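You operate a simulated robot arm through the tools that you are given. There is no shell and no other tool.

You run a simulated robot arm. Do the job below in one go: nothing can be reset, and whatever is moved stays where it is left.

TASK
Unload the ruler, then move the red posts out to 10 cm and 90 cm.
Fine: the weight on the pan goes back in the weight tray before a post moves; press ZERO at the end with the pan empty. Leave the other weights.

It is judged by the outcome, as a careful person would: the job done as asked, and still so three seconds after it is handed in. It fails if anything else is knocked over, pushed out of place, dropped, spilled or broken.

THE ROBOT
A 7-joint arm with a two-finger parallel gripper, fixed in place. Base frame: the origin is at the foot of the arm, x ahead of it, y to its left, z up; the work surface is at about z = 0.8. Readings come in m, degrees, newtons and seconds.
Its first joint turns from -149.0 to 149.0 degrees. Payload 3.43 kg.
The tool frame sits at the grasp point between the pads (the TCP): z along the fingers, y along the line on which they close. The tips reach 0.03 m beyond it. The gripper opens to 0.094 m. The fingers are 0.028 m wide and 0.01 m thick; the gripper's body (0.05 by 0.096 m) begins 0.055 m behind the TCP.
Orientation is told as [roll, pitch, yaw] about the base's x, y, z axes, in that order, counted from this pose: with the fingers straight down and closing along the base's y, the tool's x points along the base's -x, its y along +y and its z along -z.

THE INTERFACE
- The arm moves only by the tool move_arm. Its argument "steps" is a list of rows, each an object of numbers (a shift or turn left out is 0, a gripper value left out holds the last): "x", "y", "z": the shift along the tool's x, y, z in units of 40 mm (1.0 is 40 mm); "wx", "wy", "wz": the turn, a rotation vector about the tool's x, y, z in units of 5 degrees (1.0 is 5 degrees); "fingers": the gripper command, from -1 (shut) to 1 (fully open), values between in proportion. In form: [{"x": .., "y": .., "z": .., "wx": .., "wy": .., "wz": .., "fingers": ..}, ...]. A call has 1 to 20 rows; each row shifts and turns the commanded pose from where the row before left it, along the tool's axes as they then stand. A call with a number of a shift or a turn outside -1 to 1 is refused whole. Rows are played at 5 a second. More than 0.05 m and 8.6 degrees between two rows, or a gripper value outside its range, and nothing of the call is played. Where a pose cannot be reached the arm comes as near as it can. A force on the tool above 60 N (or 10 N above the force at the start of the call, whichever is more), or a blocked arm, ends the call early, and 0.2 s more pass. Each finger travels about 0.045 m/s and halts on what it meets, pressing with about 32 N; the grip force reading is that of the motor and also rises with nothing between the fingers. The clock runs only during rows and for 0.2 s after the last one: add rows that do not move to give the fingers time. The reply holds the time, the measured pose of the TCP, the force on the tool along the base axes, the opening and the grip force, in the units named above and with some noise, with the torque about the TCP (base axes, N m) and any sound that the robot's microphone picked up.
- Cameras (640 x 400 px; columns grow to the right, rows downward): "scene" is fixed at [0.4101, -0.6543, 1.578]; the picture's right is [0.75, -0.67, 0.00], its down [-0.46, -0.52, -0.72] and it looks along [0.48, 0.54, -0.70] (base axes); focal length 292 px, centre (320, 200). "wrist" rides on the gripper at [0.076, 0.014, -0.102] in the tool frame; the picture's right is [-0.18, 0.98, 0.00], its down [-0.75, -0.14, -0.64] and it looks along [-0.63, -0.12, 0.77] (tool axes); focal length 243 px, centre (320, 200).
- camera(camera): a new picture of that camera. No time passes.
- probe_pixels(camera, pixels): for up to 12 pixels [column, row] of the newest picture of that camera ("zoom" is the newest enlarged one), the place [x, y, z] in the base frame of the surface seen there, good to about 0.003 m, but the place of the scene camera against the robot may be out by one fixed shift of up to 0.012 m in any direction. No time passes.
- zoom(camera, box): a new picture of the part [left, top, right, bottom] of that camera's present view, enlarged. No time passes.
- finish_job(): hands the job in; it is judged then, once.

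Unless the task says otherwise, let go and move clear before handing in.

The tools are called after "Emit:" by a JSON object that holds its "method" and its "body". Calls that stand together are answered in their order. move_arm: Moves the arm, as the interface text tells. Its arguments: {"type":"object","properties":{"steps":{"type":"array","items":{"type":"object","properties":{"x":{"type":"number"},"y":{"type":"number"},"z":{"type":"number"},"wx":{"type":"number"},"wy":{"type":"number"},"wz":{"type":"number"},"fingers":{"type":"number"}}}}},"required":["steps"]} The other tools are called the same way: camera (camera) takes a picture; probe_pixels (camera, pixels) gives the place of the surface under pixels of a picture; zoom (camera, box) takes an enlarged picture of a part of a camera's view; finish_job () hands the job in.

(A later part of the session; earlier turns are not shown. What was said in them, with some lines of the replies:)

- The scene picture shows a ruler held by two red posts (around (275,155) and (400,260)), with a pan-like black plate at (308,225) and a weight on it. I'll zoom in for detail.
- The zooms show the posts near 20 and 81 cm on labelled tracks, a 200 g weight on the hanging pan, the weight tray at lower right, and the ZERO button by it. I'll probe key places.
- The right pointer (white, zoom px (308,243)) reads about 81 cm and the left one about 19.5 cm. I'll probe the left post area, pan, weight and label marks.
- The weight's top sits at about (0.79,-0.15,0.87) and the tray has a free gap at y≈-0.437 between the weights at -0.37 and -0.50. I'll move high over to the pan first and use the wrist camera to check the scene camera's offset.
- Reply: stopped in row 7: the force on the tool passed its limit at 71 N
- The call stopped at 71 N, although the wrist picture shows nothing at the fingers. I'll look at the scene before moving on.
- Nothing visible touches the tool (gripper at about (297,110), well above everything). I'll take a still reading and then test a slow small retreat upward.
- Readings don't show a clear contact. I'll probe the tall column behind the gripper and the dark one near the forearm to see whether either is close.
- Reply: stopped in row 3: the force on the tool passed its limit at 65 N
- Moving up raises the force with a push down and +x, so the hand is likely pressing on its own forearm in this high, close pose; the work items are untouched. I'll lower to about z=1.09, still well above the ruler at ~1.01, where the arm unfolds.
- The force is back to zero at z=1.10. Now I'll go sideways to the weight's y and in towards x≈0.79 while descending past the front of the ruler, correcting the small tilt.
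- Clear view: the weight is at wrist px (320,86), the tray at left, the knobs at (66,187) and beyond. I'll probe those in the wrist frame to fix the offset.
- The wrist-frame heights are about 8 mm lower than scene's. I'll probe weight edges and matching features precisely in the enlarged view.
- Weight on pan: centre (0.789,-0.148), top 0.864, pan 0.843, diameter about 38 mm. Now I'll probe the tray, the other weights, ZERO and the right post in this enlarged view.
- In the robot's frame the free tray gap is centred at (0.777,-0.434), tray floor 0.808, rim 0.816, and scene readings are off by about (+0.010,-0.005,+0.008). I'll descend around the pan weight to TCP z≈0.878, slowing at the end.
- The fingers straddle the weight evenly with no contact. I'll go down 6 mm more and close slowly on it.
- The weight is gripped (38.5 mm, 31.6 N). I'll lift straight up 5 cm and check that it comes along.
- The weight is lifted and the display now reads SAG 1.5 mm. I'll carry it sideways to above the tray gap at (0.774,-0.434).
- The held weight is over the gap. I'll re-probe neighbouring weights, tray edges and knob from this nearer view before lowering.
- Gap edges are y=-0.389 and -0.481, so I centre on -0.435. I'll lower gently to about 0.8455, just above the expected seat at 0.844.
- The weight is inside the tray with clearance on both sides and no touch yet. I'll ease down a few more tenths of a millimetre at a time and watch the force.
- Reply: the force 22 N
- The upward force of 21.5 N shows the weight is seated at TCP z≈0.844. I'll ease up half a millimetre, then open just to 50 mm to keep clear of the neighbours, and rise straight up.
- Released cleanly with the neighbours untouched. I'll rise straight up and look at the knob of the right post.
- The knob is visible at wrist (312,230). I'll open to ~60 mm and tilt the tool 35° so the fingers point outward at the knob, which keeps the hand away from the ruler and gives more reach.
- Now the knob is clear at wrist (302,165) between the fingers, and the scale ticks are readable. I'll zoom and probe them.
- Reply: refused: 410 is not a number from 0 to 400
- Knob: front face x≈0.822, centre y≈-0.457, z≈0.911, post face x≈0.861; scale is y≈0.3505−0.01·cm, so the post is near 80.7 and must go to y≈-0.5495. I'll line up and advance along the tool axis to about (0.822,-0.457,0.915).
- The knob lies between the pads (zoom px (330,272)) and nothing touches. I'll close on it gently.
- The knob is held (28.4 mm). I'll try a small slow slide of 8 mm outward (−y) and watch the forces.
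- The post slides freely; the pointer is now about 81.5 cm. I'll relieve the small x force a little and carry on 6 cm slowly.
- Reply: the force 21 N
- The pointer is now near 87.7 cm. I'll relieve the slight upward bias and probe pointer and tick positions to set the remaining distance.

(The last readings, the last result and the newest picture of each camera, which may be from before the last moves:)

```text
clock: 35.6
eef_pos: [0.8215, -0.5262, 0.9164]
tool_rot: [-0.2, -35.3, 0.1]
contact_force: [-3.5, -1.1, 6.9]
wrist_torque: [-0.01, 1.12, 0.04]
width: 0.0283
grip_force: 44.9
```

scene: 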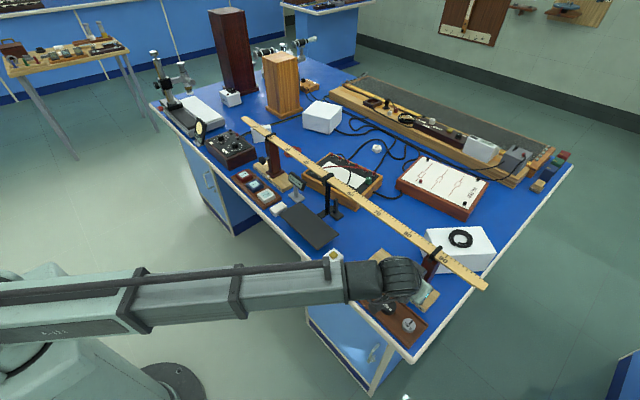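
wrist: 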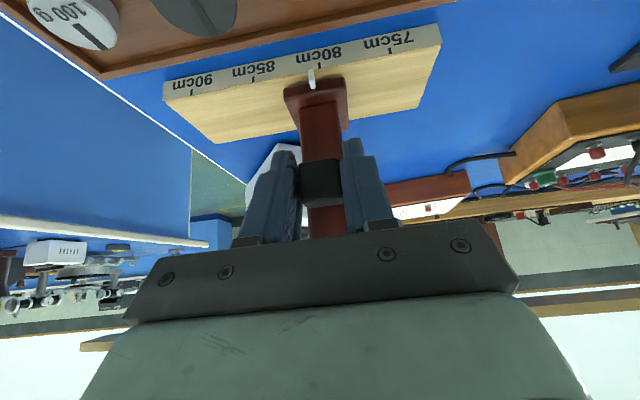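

Pointer is at y≈-0.525 and the 90 tick at -0.5493, leaving 24 mm. I'll slide 22 mm and look again.

Emit:
{"method": "move_arm", "body": {"steps": [{"y": -0.08}, {"y": -0.08}, {"y": -0.08}, {"y": -0.08}, {"y": -0.08}, {"y": -0.08}, {"y": -0.05}, {"y": -0.02}, {}, {}, {}]}}

Emit:
{"method": "zoom", "body": {"camera": "wrist", "box": [250, 40, 370, 120]}}

Emit:
{"method": "probe_pixels", "body": {"camera": "zoom", "pixels": [[318, 162], [322, 180], [325, 200], [330, 215], [335, 235]]}}

```text
clock: 38.0
eef_pos: [0.8207, -0.5482, 0.9155]
tool_rot: [-0.1, -35.2, 0.1]
contact_force: [15.4, 0.7, 19.7]
wrist_torque: [0.05, -0.62, 0.08]
width: 0.0281
grip_force: 45.4
```

```text
5.00 times, centred on (310, 80) of wrist
```

zoom: 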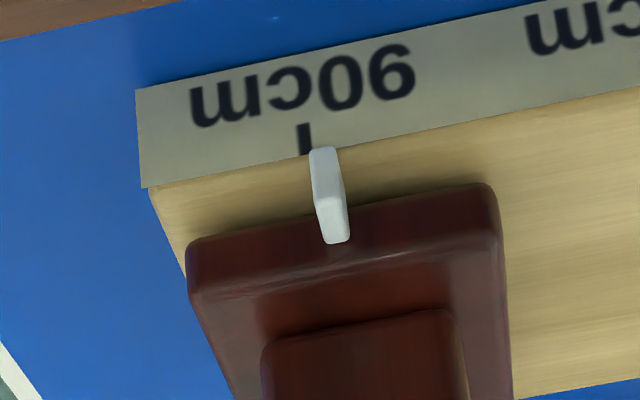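

```text
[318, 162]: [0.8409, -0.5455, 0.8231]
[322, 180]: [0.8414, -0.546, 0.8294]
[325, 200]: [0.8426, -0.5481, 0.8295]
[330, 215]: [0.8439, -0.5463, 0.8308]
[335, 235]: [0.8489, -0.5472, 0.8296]
```

The pointer (323,150) is still a few mm short of the 90 tick (303,142). I'll probe both in the same picture for the exact gap.

Emit:
{"method": "probe_pixels", "body": {"camera": "zoom", "pixels": [[302, 135], [303, 142], [304, 150], [300, 128], [318, 156], [328, 156], [323, 160], [323, 170]]}}

Emit:
{"method": "zoom", "body": {"camera": "scene", "box": [390, 240, 470, 310]}}

```text
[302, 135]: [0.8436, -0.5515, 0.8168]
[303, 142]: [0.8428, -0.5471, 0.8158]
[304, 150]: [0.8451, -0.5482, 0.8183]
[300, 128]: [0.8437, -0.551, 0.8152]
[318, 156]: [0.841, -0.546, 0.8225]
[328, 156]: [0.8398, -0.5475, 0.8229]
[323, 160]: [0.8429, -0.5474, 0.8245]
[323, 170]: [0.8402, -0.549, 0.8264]
```

```text
5.71 times, centred on (430, 275) of scene
```

zoom: 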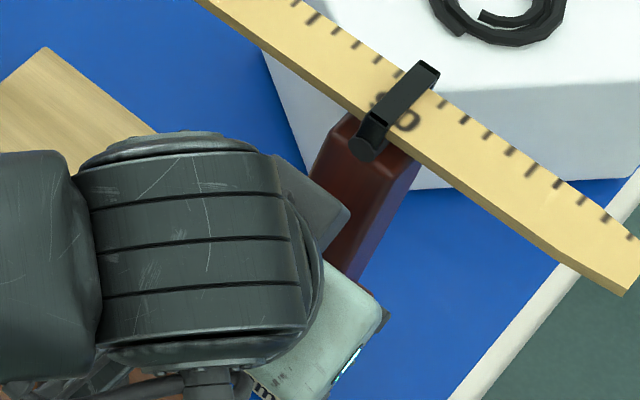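

Working the pixel geometry through the camera pose gives pointer y≈-0.545 and tick y≈-0.548, so about 3 mm remains. I'll slide that and relieve the bias forces.

Emit:
{"method": "move_arm", "body": {"steps": [{"y": -0.04, "x": -0.015, "z": -0.007}, {"y": -0.035}, {}, {}, {}]}}

Emit:
{"method": "zoom", "body": {"camera": "wrist", "box": [280, 50, 340, 90]}}

```text
clock: 39.2
eef_pos: [0.8212, -0.5485, 0.9165]
tool_rot: [0.0, -35.1, 0.1]
contact_force: [19.4, 9.7, 12.5]
wrist_torque: [-0.16, 0.14, 0.19]
width: 0.0285
grip_force: 45.1
```

```text
10.00 times, centred on (310, 70) of wrist
```

zoom: 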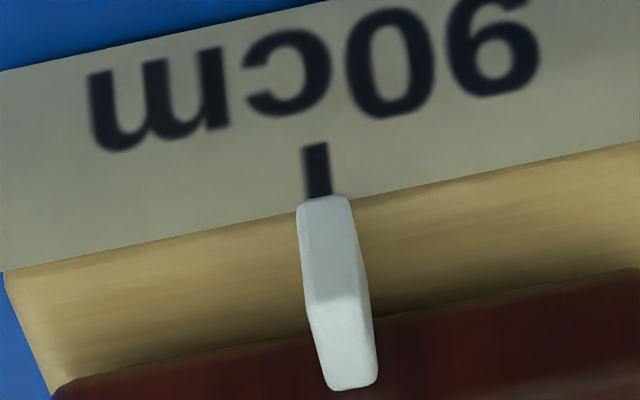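

The pointer end (325,200) now sits within about half a millimetre of the 90 tick (320,198). I'll open the fingers and check.

Emit:
{"method": "move_arm", "body": {"steps": [{"fingers": -0.3}, {"fingers": -0.1}, {"fingers": 0.1}, {"fingers": 0.25}, {}, {}]}}

Emit:
{"method": "zoom", "body": {"camera": "wrist", "box": [280, 50, 340, 90]}}

Emit:
{"method": "camera", "body": {"camera": "wrist"}}

```text
clock: 40.6
eef_pos: [0.8208, -0.5514, 0.9152]
tool_rot: [0.0, -35.0, 0.1]
contact_force: [-0.3, 0.6, 0.0]
wrist_torque: [-0.02, 0.03, -0.01]
width: 0.0589
grip_force: 0.1
```

```text
10.00 times, centred on (310, 70) of wrist
```

zoom: 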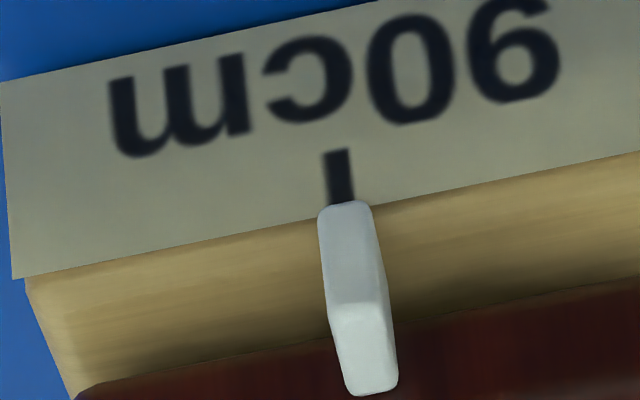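

```text
taken
```

wrist: 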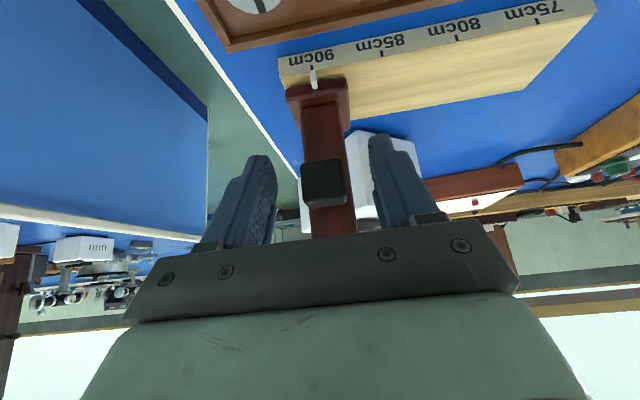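

The post stands at 90 with the pointer on the tick. I'll back out along the tool axis, then travel to the left side at z≈1.0.

Emit:
{"method": "move_arm", "body": {"steps": [{"z": -0.3}, {"z": -0.4}, {"z": -0.5}, {"z": -0.5}, {"z": -0.5}, {"z": -0.3}, {}, {}]}}

Emit:
{"method": "camera", "body": {"camera": "scene"}}

Emit:
{"method": "zoom", "body": {"camera": "scene", "box": [380, 220, 480, 330]}}

```text
clock: 42.4
eef_pos: [0.7622, -0.5512, 0.9966]
tool_rot: [0.0, -35.1, 0.0]
contact_force: [-0.1, 0.0, -0.3]
wrist_torque: [0.0, -0.02, -0.03]
width: 0.0587
grip_force: 0.1
```

```text
taken
```

scene: 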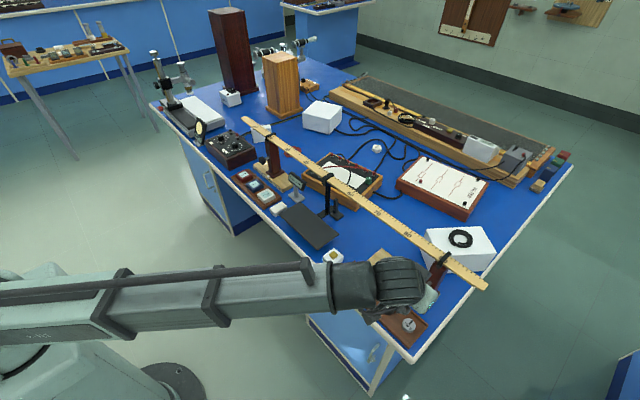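

```text
3.64 times, centred on (430, 275) of scene
```

zoom: 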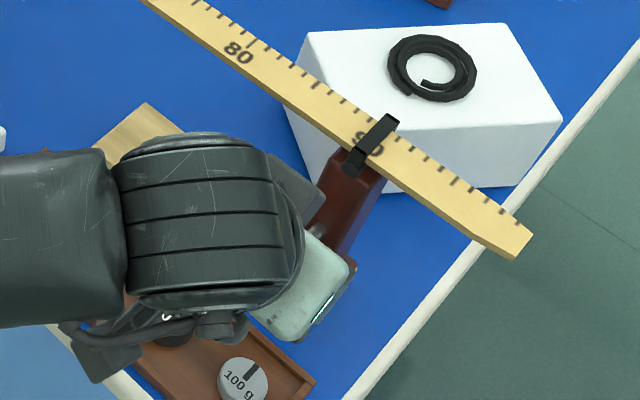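

All clear. I'll sweep left in front of the ruler at z≈1.0, in two stages.

Emit:
{"method": "move_arm", "body": {"steps": [{"x": 0.17, "z": -0.12, "y": 0.3}, {"x": 0.18, "z": -0.13, "y": 0.5}, {"y": 0.8}, {"y": 0.8}, {"y": 0.8}, {"y": 0.8}, {"y": 0.8}, {"y": 0.8}, {"y": 0.8}, {"y": 0.8}, {"y": 0.8}, {"y": 0.8}, {"y": 0.8}, {"y": 0.5}, {"y": 0.3}, {}, {}]}}

Emit:
{"method": "camera", "body": {"camera": "wrist"}}

Emit:
{"method": "camera", "body": {"camera": "scene"}}

```text
clock: 46.0
eef_pos: [0.7461, -0.1344, 0.9982]
tool_rot: [-0.2, -35.1, 0.1]
contact_force: [-0.4, 0.0, -0.4]
wrist_torque: [0.01, 0.0, -0.01]
width: 0.0589
grip_force: 0.1
```

```text
taken
```

wrist: 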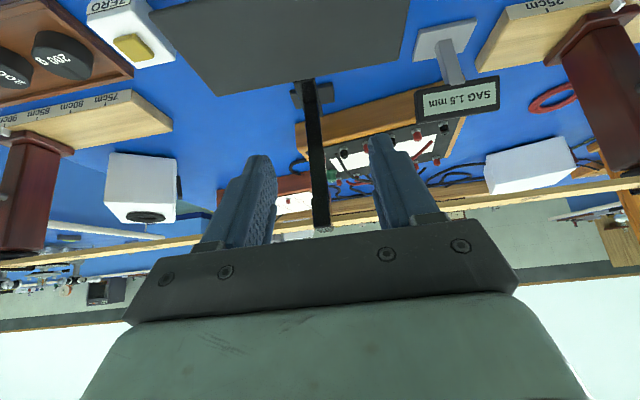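

```text
taken
```

scene: 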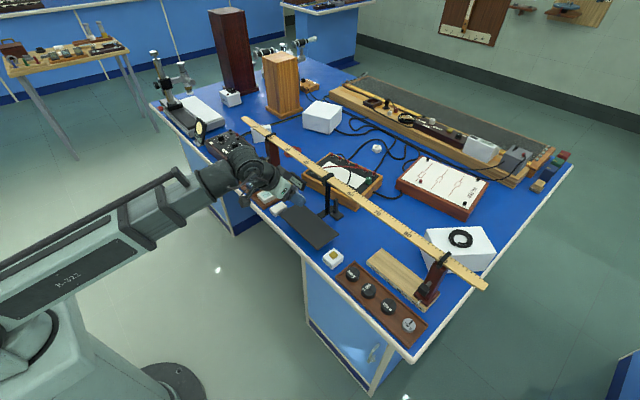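

Clear path so far. Moving on to y≈0.15 in front of the left post.

Emit:
{"method": "move_arm", "body": {"steps": [{"y": 0.5}, {"y": 0.8}, {"y": 0.8}, {"y": 0.8}, {"y": 0.8}, {"y": 0.8}, {"y": 0.8}, {"y": 0.8}, {"y": 0.6}, {"y": 0.4}, {}, {}]}}

Emit:
{"method": "camera", "body": {"camera": "wrist"}}

Emit:
{"method": "camera", "body": {"camera": "scene"}}

```text
clock: 48.6
eef_pos: [0.7439, 0.1507, 0.9946]
tool_rot: [-0.1, -35.0, 0.1]
contact_force: [-0.5, 0.2, -0.6]
wrist_torque: [0.03, -0.01, 0.01]
width: 0.0588
grip_force: 0.1
```

```text
taken
```

wrist: 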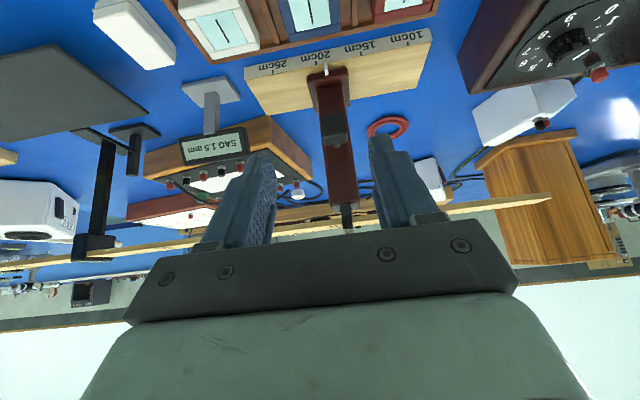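

```text
taken
```

scene: 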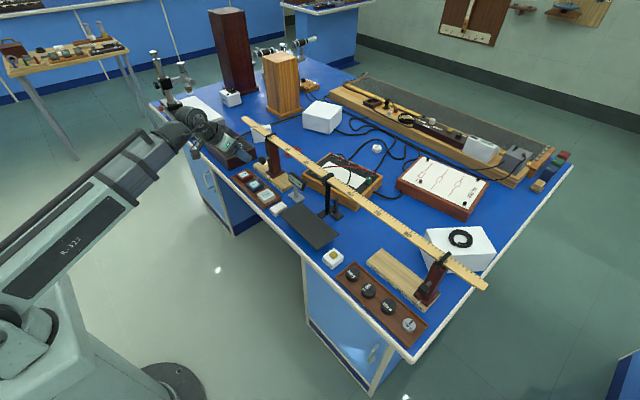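

The left knob is at wrist (335,128), with the decade box at upper right (560,40). I'll probe the knob, ticks and that box for clearance.

Emit:
{"method": "zoom", "body": {"camera": "wrist", "box": [230, 20, 470, 180]}}

Emit:
{"method": "probe_pixels", "body": {"camera": "wrist", "pixels": [[333, 125], [326, 118], [345, 118], [335, 140], [328, 68], [410, 40], [366, 48], [322, 58], [274, 70], [495, 75], [600, 75], [500, 50]]}}

```text
2.50 times, centred on (350, 100) of wrist
```

zoom: 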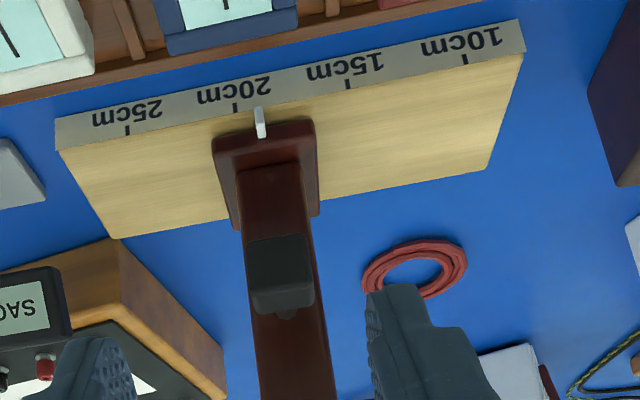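

```text
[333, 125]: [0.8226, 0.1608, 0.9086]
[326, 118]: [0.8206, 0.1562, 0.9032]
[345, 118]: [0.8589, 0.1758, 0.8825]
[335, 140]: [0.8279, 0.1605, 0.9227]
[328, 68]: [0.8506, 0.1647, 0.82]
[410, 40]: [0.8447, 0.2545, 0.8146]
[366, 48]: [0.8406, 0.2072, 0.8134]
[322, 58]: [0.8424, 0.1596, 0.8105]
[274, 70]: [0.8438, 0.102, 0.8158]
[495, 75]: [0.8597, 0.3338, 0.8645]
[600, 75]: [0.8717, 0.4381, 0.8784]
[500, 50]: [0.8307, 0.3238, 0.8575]
```

The pointer seems at about 18.9 cm now. I'll compare with the first scene zoom to see whether the left post or ruler has shifted.

Emit:
{"method": "zoom", "body": {"camera": "scene", "box": [235, 120, 315, 200]}}

Emit:
{"method": "zoom", "body": {"camera": "wrist", "box": [300, 40, 390, 150]}}

Emit:
{"method": "probe_pixels", "body": {"camera": "wrist", "pixels": [[330, 125], [336, 125], [342, 125], [348, 125], [334, 66], [334, 70], [324, 61], [369, 52], [416, 42], [281, 71], [324, 62], [416, 43]]}}

```text
5.00 times, centred on (275, 160) of scene
```

zoom: 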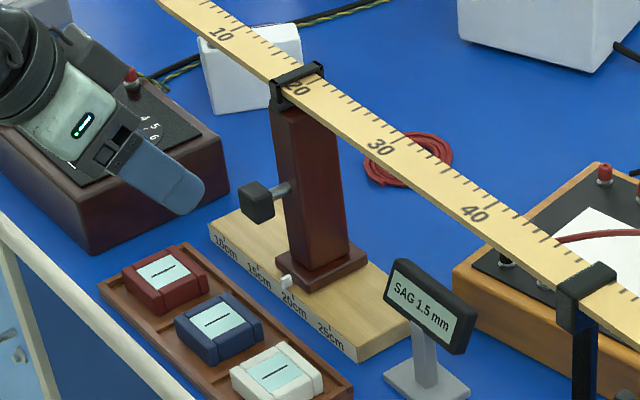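

```text
3.64 times, centred on (345, 95) of wrist
```

zoom: 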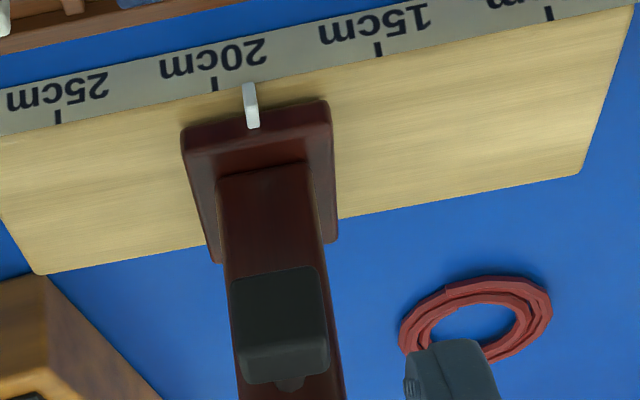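

```text
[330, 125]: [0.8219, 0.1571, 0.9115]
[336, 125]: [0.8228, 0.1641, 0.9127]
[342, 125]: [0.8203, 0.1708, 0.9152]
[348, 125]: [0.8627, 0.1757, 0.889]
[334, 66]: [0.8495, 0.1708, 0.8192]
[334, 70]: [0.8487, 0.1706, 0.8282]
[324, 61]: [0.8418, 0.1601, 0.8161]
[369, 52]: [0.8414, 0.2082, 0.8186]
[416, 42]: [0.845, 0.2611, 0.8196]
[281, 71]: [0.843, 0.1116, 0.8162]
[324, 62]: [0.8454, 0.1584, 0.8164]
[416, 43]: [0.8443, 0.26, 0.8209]
```

The left post and ruler are where they were at the start (pointer ≈19.1 cm, y≈0.160), and the scale fits y=0.3505−0.01·cm, so 10 cm is y≈0.2505. The knob centre is (0.832,0.161,0.911); I'll advance onto it as before.

Emit:
{"method": "move_arm", "body": {"steps": [{"x": -0.22, "y": 0.12}, {"x": -0.215, "y": 0.125}, {"z": 0.4}, {"z": 0.45}, {"z": 0.45}, {"z": 0.45}, {"z": 0.4}, {"z": 0.3}, {"z": 0.28}, {}, {}]}}

Emit:
{"method": "camera", "body": {"camera": "wrist"}}

Emit:
{"method": "zoom", "body": {"camera": "scene", "box": [200, 110, 330, 220]}}

```text
clock: 51.0
eef_pos: [0.8221, 0.1614, 0.9165]
tool_rot: [-0.1, -35.1, 0.1]
contact_force: [0.4, -1.1, 1.0]
wrist_torque: [-0.01, -0.01, 0.02]
width: 0.0588
grip_force: 0.0
```

```text
taken
```

wrist: 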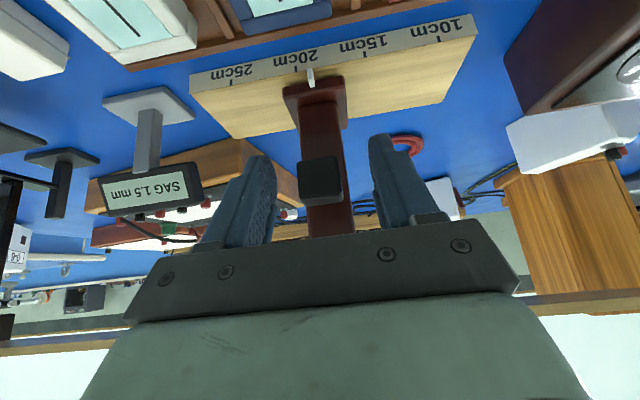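

```text
3.64 times, centred on (265, 165) of scene
```

zoom: 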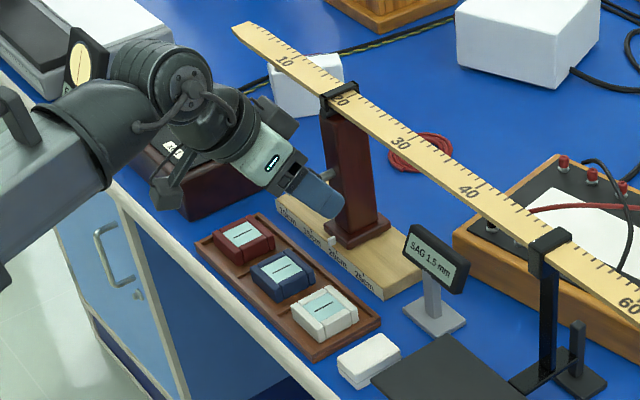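

The knob is between the fingers. Before sliding left, I'll probe the dial instrument and decade box near the wrist's path.

Emit:
{"method": "probe_pixels", "body": {"camera": "zoom", "pixels": [[80, 60], [75, 30], [85, 90], [100, 95], [30, 60], [160, 215], [210, 215], [275, 120], [150, 20]]}}

Emit:
{"method": "move_arm", "body": {"steps": [{"fingers": 0.1}, {"fingers": -0.1}, {"fingers": -0.3}, {"fingers": -0.45}, {"fingers": -0.6}, {"fingers": -0.7}, {}, {}]}}

```text
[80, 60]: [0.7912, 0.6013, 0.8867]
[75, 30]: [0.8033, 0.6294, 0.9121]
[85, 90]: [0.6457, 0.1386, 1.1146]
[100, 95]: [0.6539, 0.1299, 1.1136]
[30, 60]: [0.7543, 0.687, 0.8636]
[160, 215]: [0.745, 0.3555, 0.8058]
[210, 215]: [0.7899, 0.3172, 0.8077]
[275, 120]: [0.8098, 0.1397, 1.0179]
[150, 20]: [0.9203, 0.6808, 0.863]
```

```text
clock: 52.8
eef_pos: [0.8219, 0.1609, 0.9169]
tool_rot: [-0.1, -35.0, 0.1]
contact_force: [-0.5, -1.8, -0.7]
wrist_torque: [-0.02, 0.03, -0.06]
width: 0.0284
grip_force: 45.4
```

The dial is far (y≈0.6) and the decade box lies beyond y≈0.31, so the way is clear. The knob is held; I'll slide +y by 7.5 cm slowly.

Emit:
{"method": "move_arm", "body": {"steps": [{"y": 0.05}, {"y": 0.05}, {"y": 0.1}, {"y": 0.1}, {"y": 0.1}, {"y": 0.1}, {"y": 0.1}, {"y": 0.1}, {"y": 0.1}, {}, {}]}}

Emit:
{"method": "move_arm", "body": {"steps": [{"y": 0.05}, {"y": 0.1}, {"y": 0.1}, {"y": 0.1}, {"y": 0.1}, {"y": 0.1}, {"y": 0.1}, {"y": 0.1}, {"y": 0.1}, {"y": 0.1}, {"y": 0.05}, {"y": 0.05}, {}, {}]}}

Emit:
{"method": "zoom", "body": {"camera": "wrist", "box": [250, 40, 370, 120]}}

Emit:
{"method": "camera", "body": {"camera": "scene"}}

```text
clock: 55.2
eef_pos: [0.8217, 0.1911, 0.917]
tool_rot: [0.0, -35.0, 0.1]
contact_force: [-22.1, 1.1, 8.4]
wrist_torque: [0.01, 0.78, -0.08]
width: 0.0283
grip_force: 45.0
```

```text
clock: 58.2
eef_pos: [0.8217, 0.2327, 0.9168]
tool_rot: [-0.2, -35.0, 0.1]
contact_force: [-12.5, -2.9, -4.3]
wrist_torque: [-0.02, -0.32, -0.09]
width: 0.0281
grip_force: 44.9
```

```text
5.00 times, centred on (310, 80) of wrist
```

zoom: 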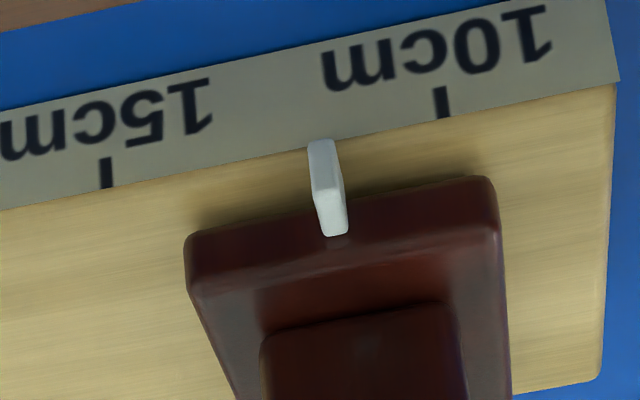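

```text
taken
```

scene: 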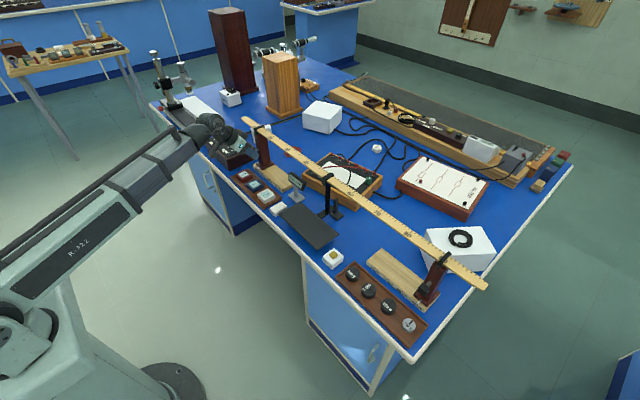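

The pointer (321,145) reads about 11.8 cm, leaving 18 mm. I'll slide 16.5 mm and check.

Emit:
{"method": "move_arm", "body": {"steps": [{"y": 0.07}, {"y": 0.07}, {"y": 0.07}, {"y": 0.07}, {"y": 0.06}, {"y": 0.05}, {"y": 0.02}, {}, {}, {}]}}

Emit:
{"method": "zoom", "body": {"camera": "wrist", "box": [280, 50, 340, 90]}}

```text
clock: 60.4
eef_pos: [0.8221, 0.2484, 0.9163]
tool_rot: [-0.1, -35.1, 0.1]
contact_force: [-6.8, -1.5, -4.0]
wrist_torque: [-0.03, -0.64, -0.01]
width: 0.0284
grip_force: 44.5
```

```text
10.00 times, centred on (310, 70) of wrist
```

zoom: 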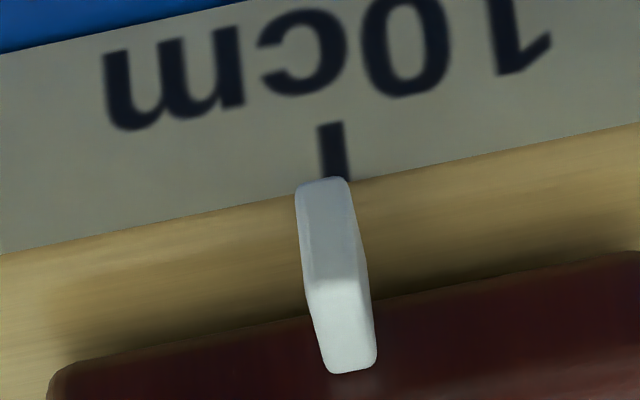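

The pointer end (323,182) is about 1.2 mm short of the 10 tick (338,180). One small nudge more.

Emit:
{"method": "move_arm", "body": {"steps": [{"y": 0.035}, {}, {}, {}]}}

Emit:
{"method": "zoom", "body": {"camera": "wrist", "box": [280, 50, 340, 90]}}

```text
clock: 61.4
eef_pos: [0.821, 0.2496, 0.9156]
tool_rot: [-0.1, -35.1, 0.1]
contact_force: [-12.8, -2.0, 4.8]
wrist_torque: [0.06, 0.67, -0.06]
width: 0.0282
grip_force: 45.5
```

```text
10.00 times, centred on (310, 70) of wrist
```

zoom: 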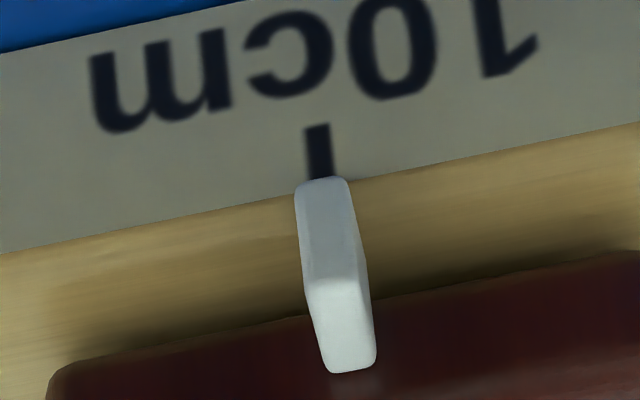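

The pointer is on the 10 cm tick. I'll open the fingers, back out along the tool axis, and check both posts.

Emit:
{"method": "move_arm", "body": {"steps": [{"fingers": -0.3}, {"fingers": -0.1}, {"fingers": 0.1}, {"fingers": 0.25}, {}, {}]}}

Emit:
{"method": "zoom", "body": {"camera": "wrist", "box": [280, 50, 340, 90]}}

Emit:
{"method": "move_arm", "body": {"steps": [{"z": -0.3}, {"z": -0.4}, {"z": -0.5}, {"z": -0.5}, {"z": -0.5}, {"z": -0.5}, {"z": -0.2}, {}, {}]}}

Emit:
{"method": "camera", "body": {"camera": "wrist"}}

Emit:
{"method": "camera", "body": {"camera": "scene"}}

```text
clock: 62.8
eef_pos: [0.8231, 0.2496, 0.9149]
tool_rot: [-0.1, -35.2, 0.1]
contact_force: [0.6, 0.8, 0.1]
wrist_torque: [-0.02, 0.02, 0.01]
width: 0.0585
grip_force: 0.0
```

```text
10.00 times, centred on (310, 70) of wrist
```

zoom: 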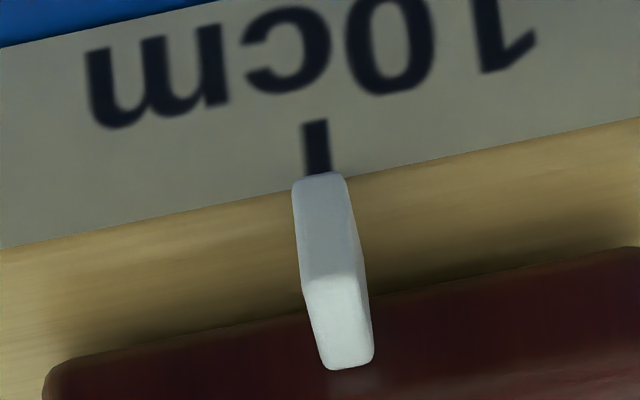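

```text
clock: 64.8
eef_pos: [0.7567, 0.2488, 1.01]
tool_rot: [-0.2, -35.1, 0.1]
contact_force: [0.3, -0.9, -0.1]
wrist_torque: [0.01, 0.0, 0.04]
width: 0.0588
grip_force: 0.0
```

```text
taken
```

wrist: 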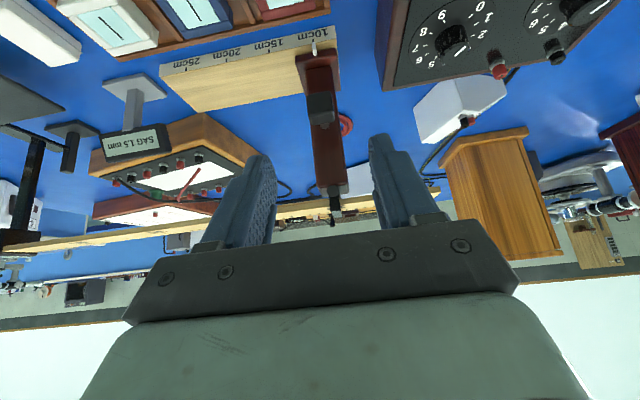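

```text
taken
```

scene: 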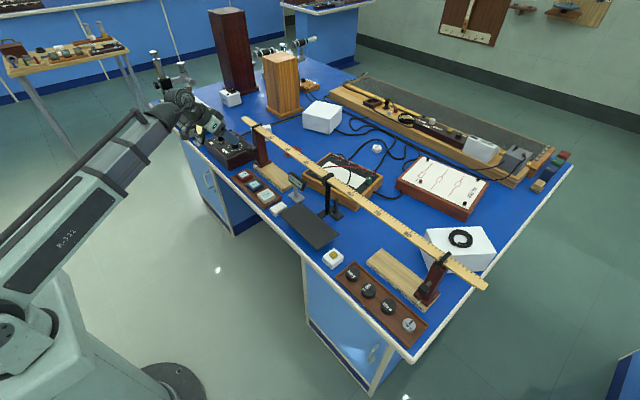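

Both posts are set. Next I'll sweep back right to above ZERO at about (0.776,-0.287), closing the fingers on the way.

Emit:
{"method": "move_arm", "body": {"steps": [{"y": -0.4, "fingers": -0.2}, {"y": -0.7, "fingers": -0.6}, {"y": -0.8, "fingers": -1}, {"y": -0.8}, {"y": -0.8}, {"y": -0.8}, {"y": -0.8}, {"y": -0.8}, {"y": -0.8}, {"y": -0.8}, {"y": -0.8}, {"y": -0.8}, {"y": -0.8}, {"y": -0.8}, {"y": -0.8}, {"y": -0.8}, {"y": -0.6}, {"y": -0.5}, {}, {}]}}

Emit:
{"method": "move_arm", "body": {"steps": [{"wy": 1}, {"wy": 1}, {"wy": 1}, {"wy": 1}, {"wy": 1}, {"wy": 1}, {"wy": 1}, {}, {}]}}

Emit:
{"method": "camera", "body": {"camera": "wrist"}}

Emit:
{"method": "camera", "body": {"camera": "scene"}}

```text
clock: 69.0
eef_pos: [0.7559, -0.2849, 1.0127]
tool_rot: [-0.1, -35.2, 0.1]
contact_force: [0.3, -1.1, -0.3]
wrist_torque: [0.02, 0.01, 0.02]
width: 0.0
grip_force: 32.1
```

```text
clock: 71.0
eef_pos: [0.7553, -0.2863, 1.012]
tool_rot: [0.0, -0.1, 0.0]
contact_force: [0.3, -1.1, -0.6]
wrist_torque: [0.0, -0.01, 0.02]
width: 0.0
grip_force: 32.0
```

```text
taken
```

wrist: 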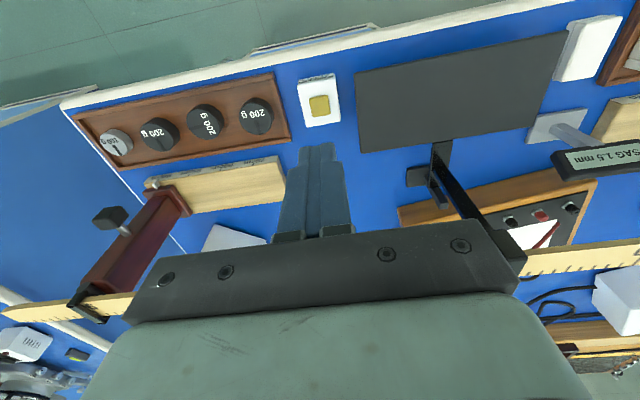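

```text
taken
```

scene: 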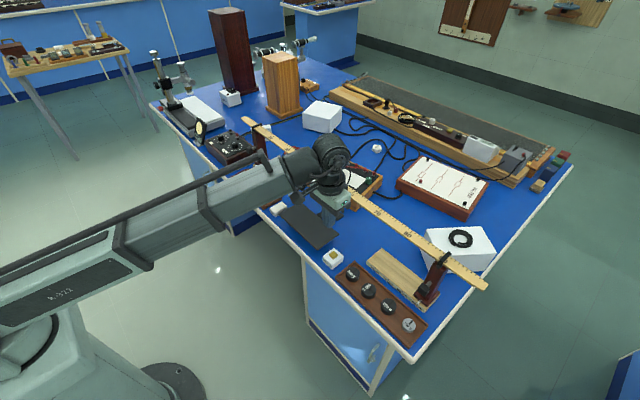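

The ZERO box is at wrist (320,100) with the gold button at (319,106). I'll zoom and probe it exactly.

Emit:
{"method": "zoom", "body": {"camera": "wrist", "box": [270, 60, 370, 140]}}

Emit:
{"method": "probe_pixels", "body": {"camera": "wrist", "pixels": [[319, 105], [312, 105], [326, 104], [319, 98], [320, 113], [305, 100], [336, 100], [318, 86], [322, 121], [319, 107]]}}

```text
5.00 times, centred on (320, 100) of wrist
```

zoom: 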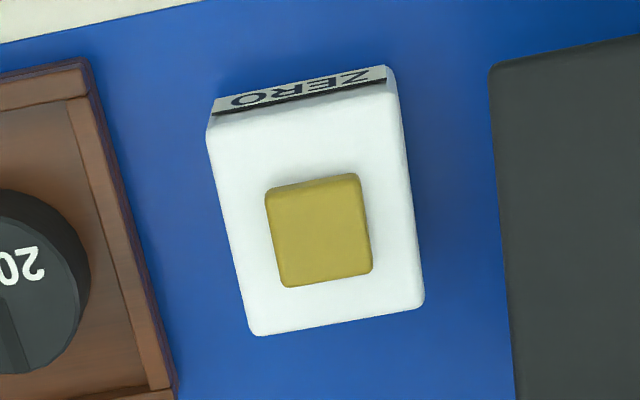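

```text
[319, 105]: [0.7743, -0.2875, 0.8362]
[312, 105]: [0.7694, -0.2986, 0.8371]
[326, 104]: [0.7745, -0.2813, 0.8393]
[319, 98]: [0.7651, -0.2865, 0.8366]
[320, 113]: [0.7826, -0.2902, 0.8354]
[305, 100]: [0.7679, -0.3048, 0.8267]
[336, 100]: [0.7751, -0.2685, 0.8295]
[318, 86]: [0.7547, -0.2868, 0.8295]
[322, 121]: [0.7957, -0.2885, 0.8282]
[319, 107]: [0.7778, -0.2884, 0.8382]
```

Button: centre (0.7755,-0.288), top 0.837, box top 0.828. I'll go above it and descend until the tips are about 5 mm above.

Emit:
{"method": "move_arm", "body": {"steps": [{"x": -0.25, "y": -0.02, "z": 0.3}, {"x": -0.25, "y": -0.02, "z": 0.5}, {"z": 0.6}, {"z": 0.6}, {"z": 0.6}, {"z": 0.5}, {"z": 0.3}, {"z": 0.1}, {}, {}]}}

Emit:
{"method": "camera", "body": {"camera": "wrist"}}

Emit:
{"method": "zoom", "body": {"camera": "scene", "box": [280, 190, 400, 280]}}

```text
clock: 73.2
eef_pos: [0.7765, -0.2879, 0.8724]
tool_rot: [-0.1, -0.1, 0.0]
contact_force: [0.2, 0.5, -0.1]
wrist_torque: [-0.02, -0.03, -0.01]
width: 0.0
grip_force: 31.5
```

```text
taken
```

wrist: 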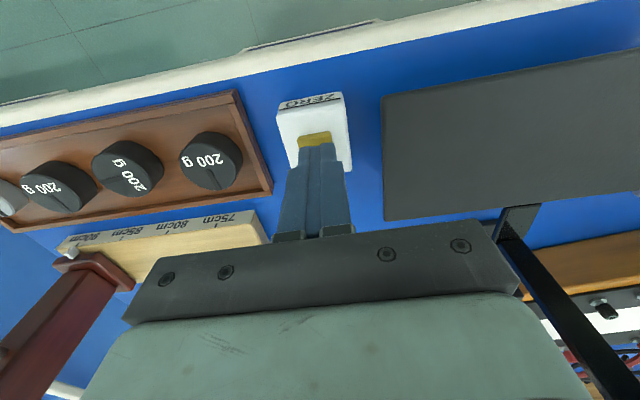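

```text
4.44 times, centred on (340, 235) of scene
```

zoom: 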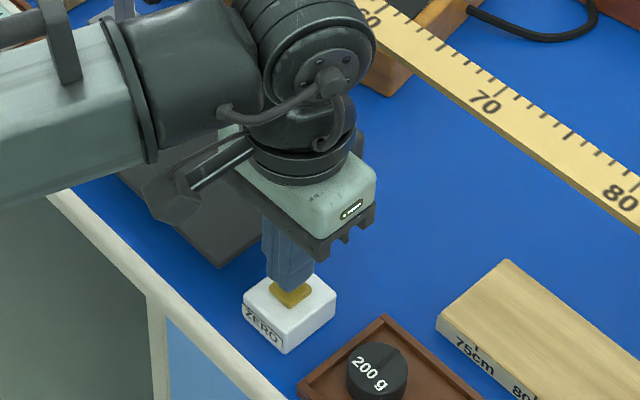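

The closed tips are right above the button and the pan is empty. I'll press down in small steps, watching force and sound.

Emit:
{"method": "move_arm", "body": {"steps": [{"z": 0.05}, {"z": 0.05}, {"z": 0.03}, {}]}}

Emit:
{"method": "move_arm", "body": {"steps": [{"z": 0.025}, {"z": 0.025}, {}, {}]}}

```text
clock: 74.2
eef_pos: [0.7747, -0.288, 0.867]
tool_rot: [-0.1, 0.0, -0.1]
contact_force: [-0.3, -0.1, 0.7]
wrist_torque: [-0.02, -0.01, 0.01]
width: 0.0002
grip_force: 32.0
```

```text
clock: 75.2
eef_pos: [0.777, -0.2871, 0.8652]
tool_rot: [-0.1, -0.1, 0.0]
contact_force: [0.3, 0.1, 0.8]
wrist_torque: [0.01, 0.0, -0.01]
width: 0.0
grip_force: 31.8
```

Barely any force yet (0.8 N). Continuing down gently.

Emit:
{"method": "move_arm", "body": {"steps": [{"z": 0.025}, {"z": 0.025}, {}, {}]}}

Emit:
{"method": "zoom", "body": {"camera": "wrist", "box": [260, 80, 380, 180]}}

```text
clock: 76.2
eef_pos: [0.7761, -0.2869, 0.8636]
tool_rot: [-0.1, 0.0, -0.1]
contact_force: [-0.5, 0.0, 0.9]
wrist_torque: [0.01, -0.04, 0.0]
width: 0.0
grip_force: 32.3
```

```text
4.00 times, centred on (320, 130) of wrist
```

zoom: 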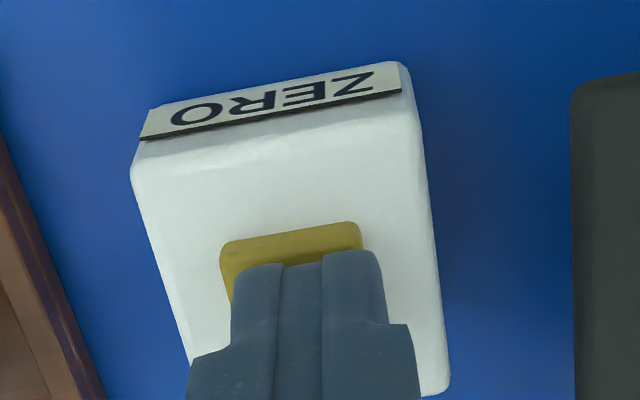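

Emit:
{"method": "move_arm", "body": {"steps": [{"z": 0.025}, {"z": 0.025}, {}, {}]}}

Emit:
{"method": "camera", "body": {"camera": "wrist"}}

```text
clock: 77.2
eef_pos: [0.7768, -0.2885, 0.8629]
tool_rot: [-0.1, 0.0, 0.0]
contact_force: [-0.8, 0.1, 2.0]
wrist_torque: [0.01, 0.03, 0.02]
width: 0.0
grip_force: 31.9
heard: click
```

```text
taken
```

wrist: 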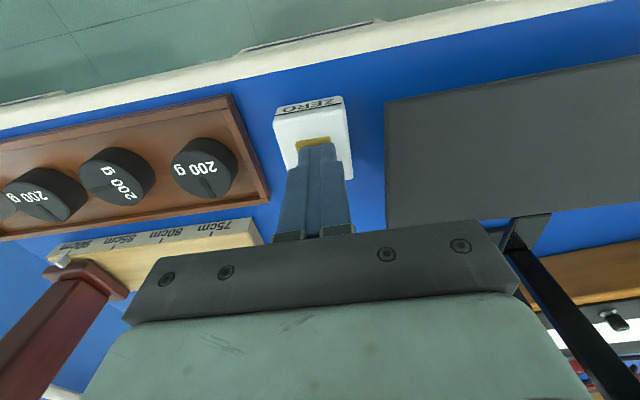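

A click was heard, so ZERO is pressed. I'll rise straight up and check the display and the whole table.

Emit:
{"method": "move_arm", "body": {"steps": [{"z": -0.1}, {"z": -0.2}, {"z": -0.4}, {"z": -0.5}, {"z": -0.6}, {"z": -0.6}, {"z": -0.5}, {"x": 0.5}, {"x": 0.7}, {"x": 0.7}, {}, {}, {}]}}

Emit:
{"method": "camera", "body": {"camera": "scene"}}

Emit:
{"method": "camera", "body": {"camera": "wrist"}}

Emit:
{"method": "zoom", "body": {"camera": "scene", "box": [250, 130, 350, 230]}}

Emit:
{"method": "zoom", "body": {"camera": "scene", "box": [320, 220, 500, 350]}}

```text
clock: 80.0
eef_pos: [0.7003, -0.288, 0.9783]
tool_rot: [0.0, -0.1, 0.0]
contact_force: [0.4, 0.9, 0.1]
wrist_torque: [0.02, 0.01, 0.01]
width: 0.0
grip_force: 31.9
```

```text
taken
```

scene: 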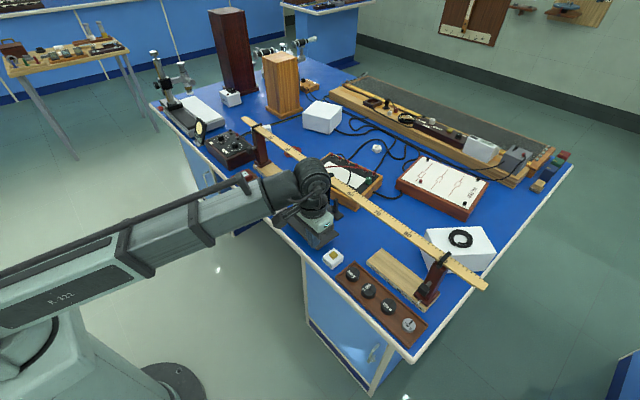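

```text
taken
```

wrist: 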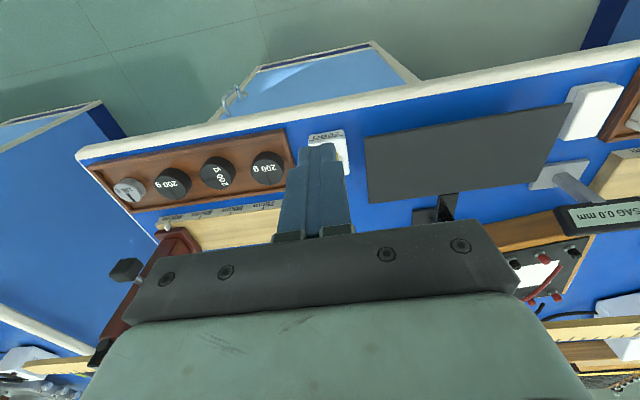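

```text
4.00 times, centred on (300, 180) of scene
```

zoom: 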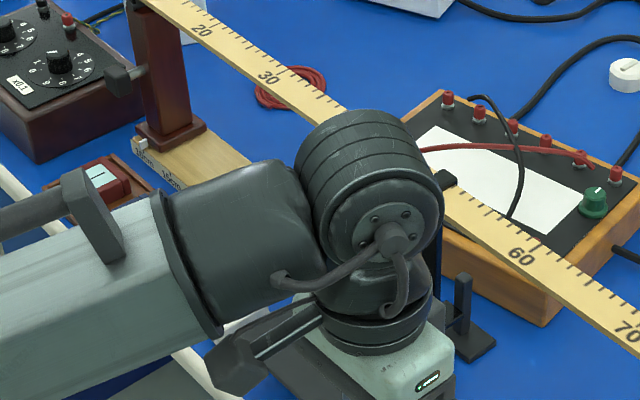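

```text
3.08 times, centred on (410, 285) of scene
```

zoom: 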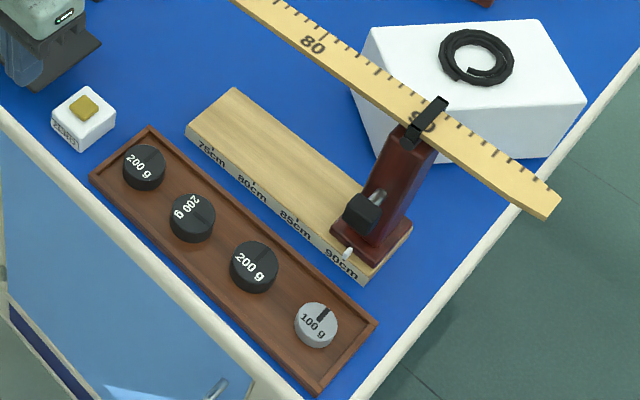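

The display now reads SAG 0.0 mm, the pan is empty, and the tray holds all four weights upright. One last check of the left post pointer.

Emit:
{"method": "zoom", "body": {"camera": "scene", "box": [235, 110, 305, 190]}}

Emit:
{"method": "zoom", "body": {"camera": "scene", "box": [400, 240, 460, 310]}}

```text
5.00 times, centred on (270, 150) of scene
```

zoom: 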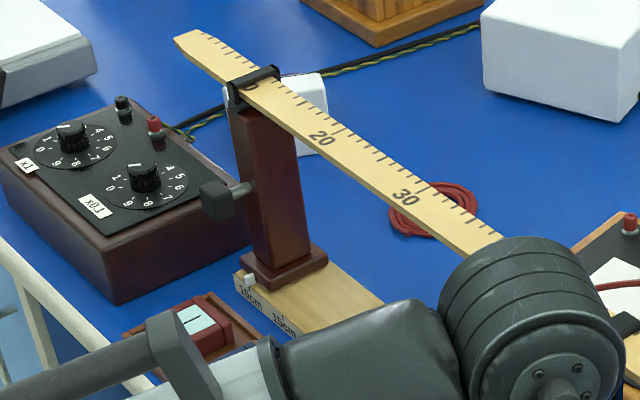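

```text
5.71 times, centred on (430, 275) of scene
```

zoom: 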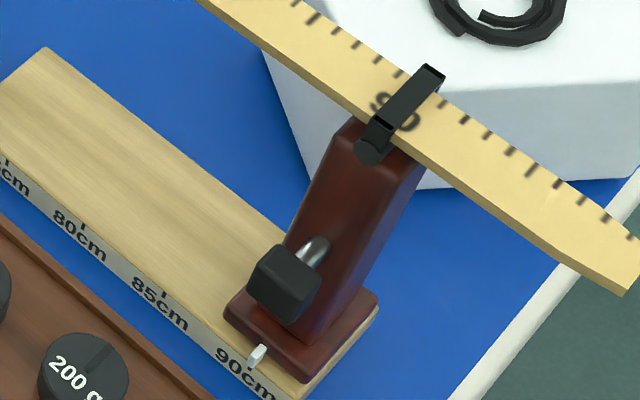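

Both pointers sit on their marks (10 cm at (250,280), 90 cm at (258,357)), the display reads zero, and the arm is clear. I'm handing in the job.

Emit:
{"method": "finish_job", "body": {}}

```text
The job is handed in.
```

The ruler is unloaded, the red posts are at 10 cm and 90 cm, and ZERO was pressed last with the pan empty. The job is handed in.

- **Weight:** the 200 g weight from the pan went into the gap in the weight tray before either post moved. The other three weights were not touched.
- **Posts:** each pointer lines up with its tick to within about half a millimetre.
- **ZERO:** the button clicked, and the display went from SAG 1.5 mm to SAG 0.0 mm.

Early on, two moves stopped on the force limit, at 71 N and 65 N. The gripper was high above the table, and the hand was most likely pressing on its own forearm. Lowering the arm cleared it, and the final pictures show nothing on the table knocked or moved out of place.
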